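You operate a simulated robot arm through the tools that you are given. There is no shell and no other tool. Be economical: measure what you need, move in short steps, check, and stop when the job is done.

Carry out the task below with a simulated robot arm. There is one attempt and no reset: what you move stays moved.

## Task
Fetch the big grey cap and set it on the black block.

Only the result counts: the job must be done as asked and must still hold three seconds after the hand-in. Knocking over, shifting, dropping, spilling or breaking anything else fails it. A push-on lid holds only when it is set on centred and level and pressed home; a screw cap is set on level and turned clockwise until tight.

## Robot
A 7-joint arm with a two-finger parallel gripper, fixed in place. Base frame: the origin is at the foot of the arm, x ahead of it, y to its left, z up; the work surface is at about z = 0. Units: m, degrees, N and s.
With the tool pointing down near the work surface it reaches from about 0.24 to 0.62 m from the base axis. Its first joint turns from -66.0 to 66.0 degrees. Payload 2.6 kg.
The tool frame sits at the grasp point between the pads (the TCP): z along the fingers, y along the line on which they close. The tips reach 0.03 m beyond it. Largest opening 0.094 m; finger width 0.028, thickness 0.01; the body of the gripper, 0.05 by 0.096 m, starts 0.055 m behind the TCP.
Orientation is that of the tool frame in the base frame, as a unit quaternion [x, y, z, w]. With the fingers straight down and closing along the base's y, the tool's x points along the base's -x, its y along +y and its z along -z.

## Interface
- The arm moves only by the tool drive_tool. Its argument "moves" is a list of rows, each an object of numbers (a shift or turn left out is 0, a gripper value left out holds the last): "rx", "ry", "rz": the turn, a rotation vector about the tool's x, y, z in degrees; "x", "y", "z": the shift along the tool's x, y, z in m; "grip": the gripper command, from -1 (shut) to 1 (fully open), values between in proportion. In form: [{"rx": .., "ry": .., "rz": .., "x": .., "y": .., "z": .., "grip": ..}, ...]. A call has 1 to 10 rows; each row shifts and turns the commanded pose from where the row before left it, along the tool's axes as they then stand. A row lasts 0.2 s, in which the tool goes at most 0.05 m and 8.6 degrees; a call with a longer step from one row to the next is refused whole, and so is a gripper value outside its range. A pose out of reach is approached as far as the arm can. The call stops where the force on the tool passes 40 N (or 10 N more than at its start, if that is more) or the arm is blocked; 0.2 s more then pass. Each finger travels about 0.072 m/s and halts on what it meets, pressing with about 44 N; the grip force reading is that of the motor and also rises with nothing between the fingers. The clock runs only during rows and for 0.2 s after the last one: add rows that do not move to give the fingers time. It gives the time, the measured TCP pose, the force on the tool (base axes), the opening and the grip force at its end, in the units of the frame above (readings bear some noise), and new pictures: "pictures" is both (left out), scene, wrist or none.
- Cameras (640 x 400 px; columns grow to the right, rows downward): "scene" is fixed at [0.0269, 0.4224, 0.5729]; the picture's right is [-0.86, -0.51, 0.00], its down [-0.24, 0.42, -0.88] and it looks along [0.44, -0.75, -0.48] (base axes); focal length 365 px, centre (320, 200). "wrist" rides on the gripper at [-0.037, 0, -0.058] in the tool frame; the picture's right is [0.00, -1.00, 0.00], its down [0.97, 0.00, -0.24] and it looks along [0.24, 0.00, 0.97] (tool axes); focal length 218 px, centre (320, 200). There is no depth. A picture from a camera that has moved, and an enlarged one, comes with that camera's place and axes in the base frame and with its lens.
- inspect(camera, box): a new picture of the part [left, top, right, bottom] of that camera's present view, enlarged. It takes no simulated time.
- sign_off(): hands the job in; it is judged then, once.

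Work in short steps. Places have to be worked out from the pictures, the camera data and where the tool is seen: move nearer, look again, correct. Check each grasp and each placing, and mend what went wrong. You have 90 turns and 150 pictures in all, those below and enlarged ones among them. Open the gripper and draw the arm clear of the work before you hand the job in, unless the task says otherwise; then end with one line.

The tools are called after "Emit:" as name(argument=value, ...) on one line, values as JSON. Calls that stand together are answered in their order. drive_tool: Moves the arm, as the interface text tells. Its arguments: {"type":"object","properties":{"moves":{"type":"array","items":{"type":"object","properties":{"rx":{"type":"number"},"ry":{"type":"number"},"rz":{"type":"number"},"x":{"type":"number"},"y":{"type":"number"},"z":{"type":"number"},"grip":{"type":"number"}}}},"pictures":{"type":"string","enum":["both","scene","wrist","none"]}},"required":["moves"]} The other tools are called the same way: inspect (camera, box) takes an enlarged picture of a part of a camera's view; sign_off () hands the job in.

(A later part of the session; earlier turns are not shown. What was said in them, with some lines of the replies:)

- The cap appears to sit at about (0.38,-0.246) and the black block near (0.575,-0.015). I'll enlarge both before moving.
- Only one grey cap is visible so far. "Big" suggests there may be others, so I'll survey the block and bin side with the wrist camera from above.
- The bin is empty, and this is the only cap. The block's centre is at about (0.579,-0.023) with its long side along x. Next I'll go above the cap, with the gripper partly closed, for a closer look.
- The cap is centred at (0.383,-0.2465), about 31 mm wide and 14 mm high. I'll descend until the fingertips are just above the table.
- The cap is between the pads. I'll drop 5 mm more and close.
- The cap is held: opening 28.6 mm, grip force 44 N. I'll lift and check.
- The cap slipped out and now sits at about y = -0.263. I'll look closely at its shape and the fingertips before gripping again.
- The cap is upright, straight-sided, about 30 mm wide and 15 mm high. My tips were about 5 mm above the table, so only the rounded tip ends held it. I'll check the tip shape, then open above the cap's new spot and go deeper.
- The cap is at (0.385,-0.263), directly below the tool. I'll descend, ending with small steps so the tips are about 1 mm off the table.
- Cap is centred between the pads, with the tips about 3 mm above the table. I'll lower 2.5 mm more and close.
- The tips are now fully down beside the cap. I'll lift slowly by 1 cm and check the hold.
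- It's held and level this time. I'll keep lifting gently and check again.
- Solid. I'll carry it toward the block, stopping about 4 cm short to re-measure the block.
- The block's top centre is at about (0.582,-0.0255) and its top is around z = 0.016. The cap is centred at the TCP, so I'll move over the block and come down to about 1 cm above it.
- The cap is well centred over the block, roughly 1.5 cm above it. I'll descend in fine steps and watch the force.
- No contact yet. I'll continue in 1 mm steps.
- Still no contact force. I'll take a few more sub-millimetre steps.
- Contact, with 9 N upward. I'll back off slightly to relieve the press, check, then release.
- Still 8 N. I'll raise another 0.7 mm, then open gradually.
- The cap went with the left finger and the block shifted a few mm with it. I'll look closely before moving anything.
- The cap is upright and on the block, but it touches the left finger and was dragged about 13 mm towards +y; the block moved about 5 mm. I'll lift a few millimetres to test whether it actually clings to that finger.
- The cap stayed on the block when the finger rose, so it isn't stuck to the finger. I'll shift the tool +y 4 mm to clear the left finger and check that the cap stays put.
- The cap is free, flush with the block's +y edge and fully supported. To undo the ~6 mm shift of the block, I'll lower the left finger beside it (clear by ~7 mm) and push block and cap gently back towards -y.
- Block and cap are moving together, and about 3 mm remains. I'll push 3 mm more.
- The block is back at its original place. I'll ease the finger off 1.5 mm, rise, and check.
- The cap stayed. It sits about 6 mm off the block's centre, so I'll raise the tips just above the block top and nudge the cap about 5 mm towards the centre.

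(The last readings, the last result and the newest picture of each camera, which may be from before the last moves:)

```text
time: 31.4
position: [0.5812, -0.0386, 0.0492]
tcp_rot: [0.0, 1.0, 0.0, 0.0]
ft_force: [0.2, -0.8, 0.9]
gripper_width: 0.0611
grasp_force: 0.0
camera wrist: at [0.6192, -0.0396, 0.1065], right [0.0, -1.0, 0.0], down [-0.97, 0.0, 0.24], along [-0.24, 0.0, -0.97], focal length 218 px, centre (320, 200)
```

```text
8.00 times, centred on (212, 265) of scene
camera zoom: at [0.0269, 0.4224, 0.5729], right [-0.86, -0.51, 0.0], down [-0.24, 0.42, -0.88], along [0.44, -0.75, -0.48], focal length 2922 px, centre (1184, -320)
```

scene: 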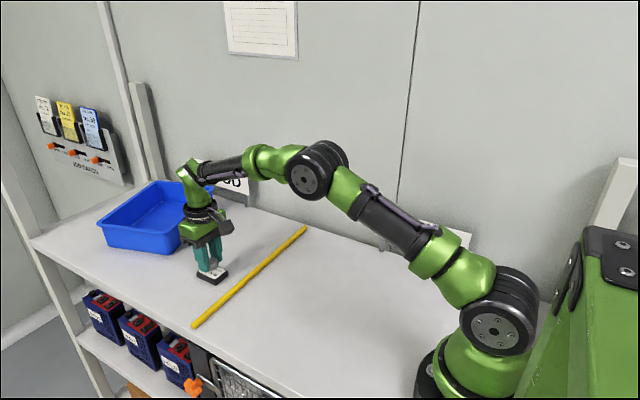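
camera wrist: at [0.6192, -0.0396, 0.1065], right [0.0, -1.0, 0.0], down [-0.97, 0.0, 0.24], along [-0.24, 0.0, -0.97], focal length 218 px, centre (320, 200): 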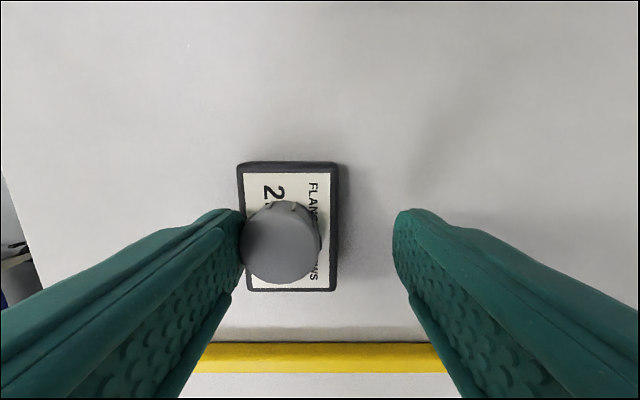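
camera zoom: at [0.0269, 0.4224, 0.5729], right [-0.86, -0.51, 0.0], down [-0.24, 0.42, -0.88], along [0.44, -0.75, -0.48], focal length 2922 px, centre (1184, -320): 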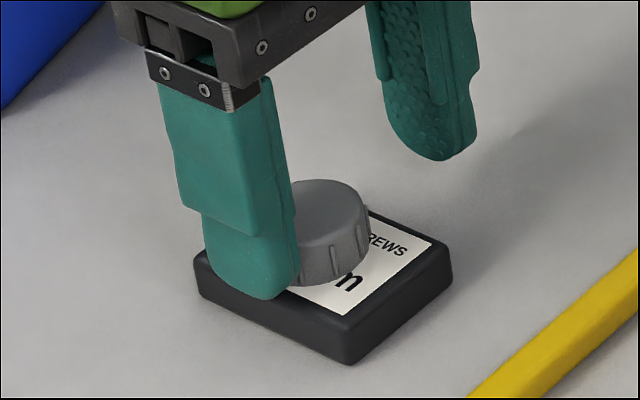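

The cap is now nearly centred and the block hasn't moved. I'll ease the finger off, then rise straight up.

Emit:
drive_tool(moves=[{"y": 0.0015}, {}, {"y": 0.003}, {}], pictures="wrist")

```text
time: 32.4
position: [0.5806, -0.0344, 0.0476]
tcp_rot: [-0.001, 1.0, 0.0, -0.001]
ft_force: [0.3, -0.5, 0.3]
gripper_width: 0.061
grasp_force: 0.2
camera wrist: at [0.6191, -0.0347, 0.106], right [0.0, -1.0, 0.0], down [-0.97, 0.0, 0.24], along [-0.24, 0.0, -0.97], focal length 218 px, centre (320, 200)
```

wrist: 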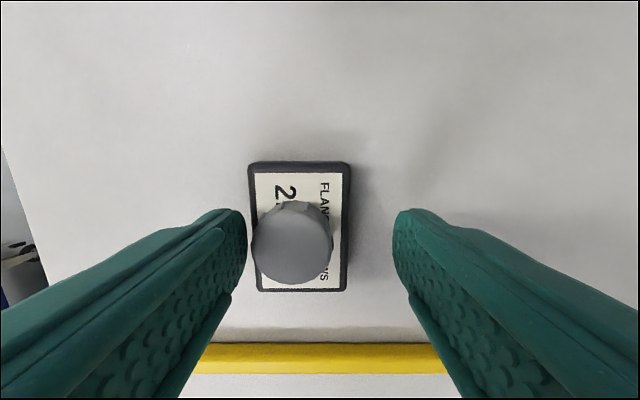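

The finger is clear of the cap and the cap stayed. I'll rise well clear and draw back.

Emit:
drive_tool(moves=[{"z": -0.01}, {"z": -0.02}, {"z": -0.03}, {"z": -0.03}, {"z": -0.03, "x": 0.02}, {"x": 0.03, "z": -0.02}, {"x": 0.03, "grip": 1}, {"x": 0.02}, {}, {}])

Emit:
inspect(camera="scene", box=[180, 240, 244, 290])

```text
time: 34.6
position: [0.4801, -0.0353, 0.188]
tcp_rot: [-0.001, 1.0, -0.001, 0.0]
ft_force: [0.1, 0.7, -0.1]
gripper_width: 0.094
grasp_force: 0.0
camera wrist: at [0.5182, -0.036, 0.2462], right [0.0, -1.0, 0.0], down [-0.97, 0.0, 0.24], along [-0.24, 0.0, -0.97], focal length 218 px, centre (320, 200)
```

scene: 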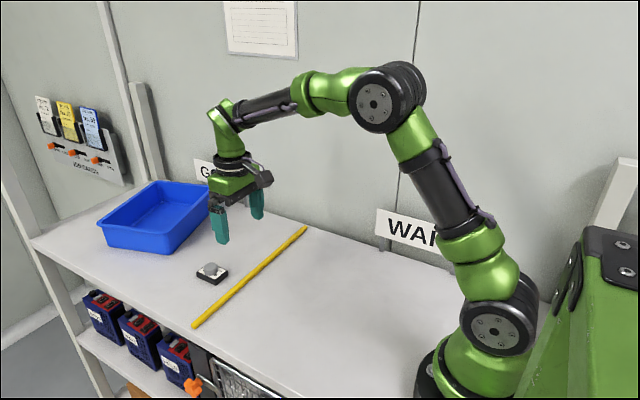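
wrist: 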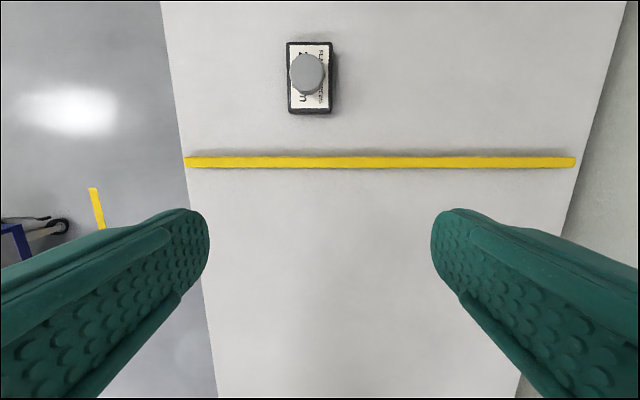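

```text
8.00 times, centred on (212, 265) of scene
camera zoom: at [0.0269, 0.4224, 0.5729], right [-0.86, -0.51, 0.0], down [-0.24, 0.42, -0.88], along [0.44, -0.75, -0.48], focal length 2922 px, centre (1184, -320)
```

zoom: 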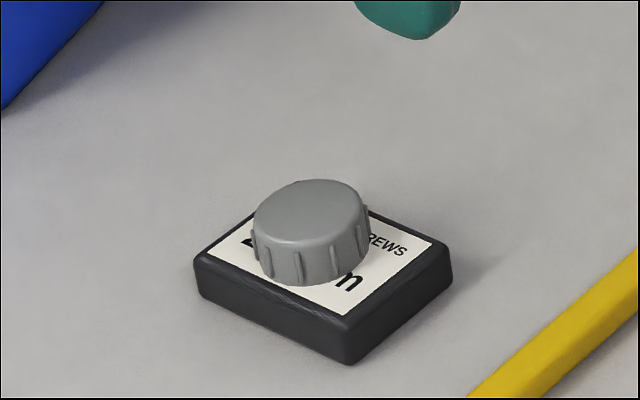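

The cap sits flat and close to centred on the block, the block is where it started, and the arm is clear with the gripper open. I'm handing it in.

Emit:
sign_off()

```text
The job is handed in.
```

The grey cap is resting flat near the centre of the black block, and the arm is open and clear; along the way the cap slipped from the first grip, and releasing it shifted the block about 6 mm, which I pushed back to within about 1 mm by camera.
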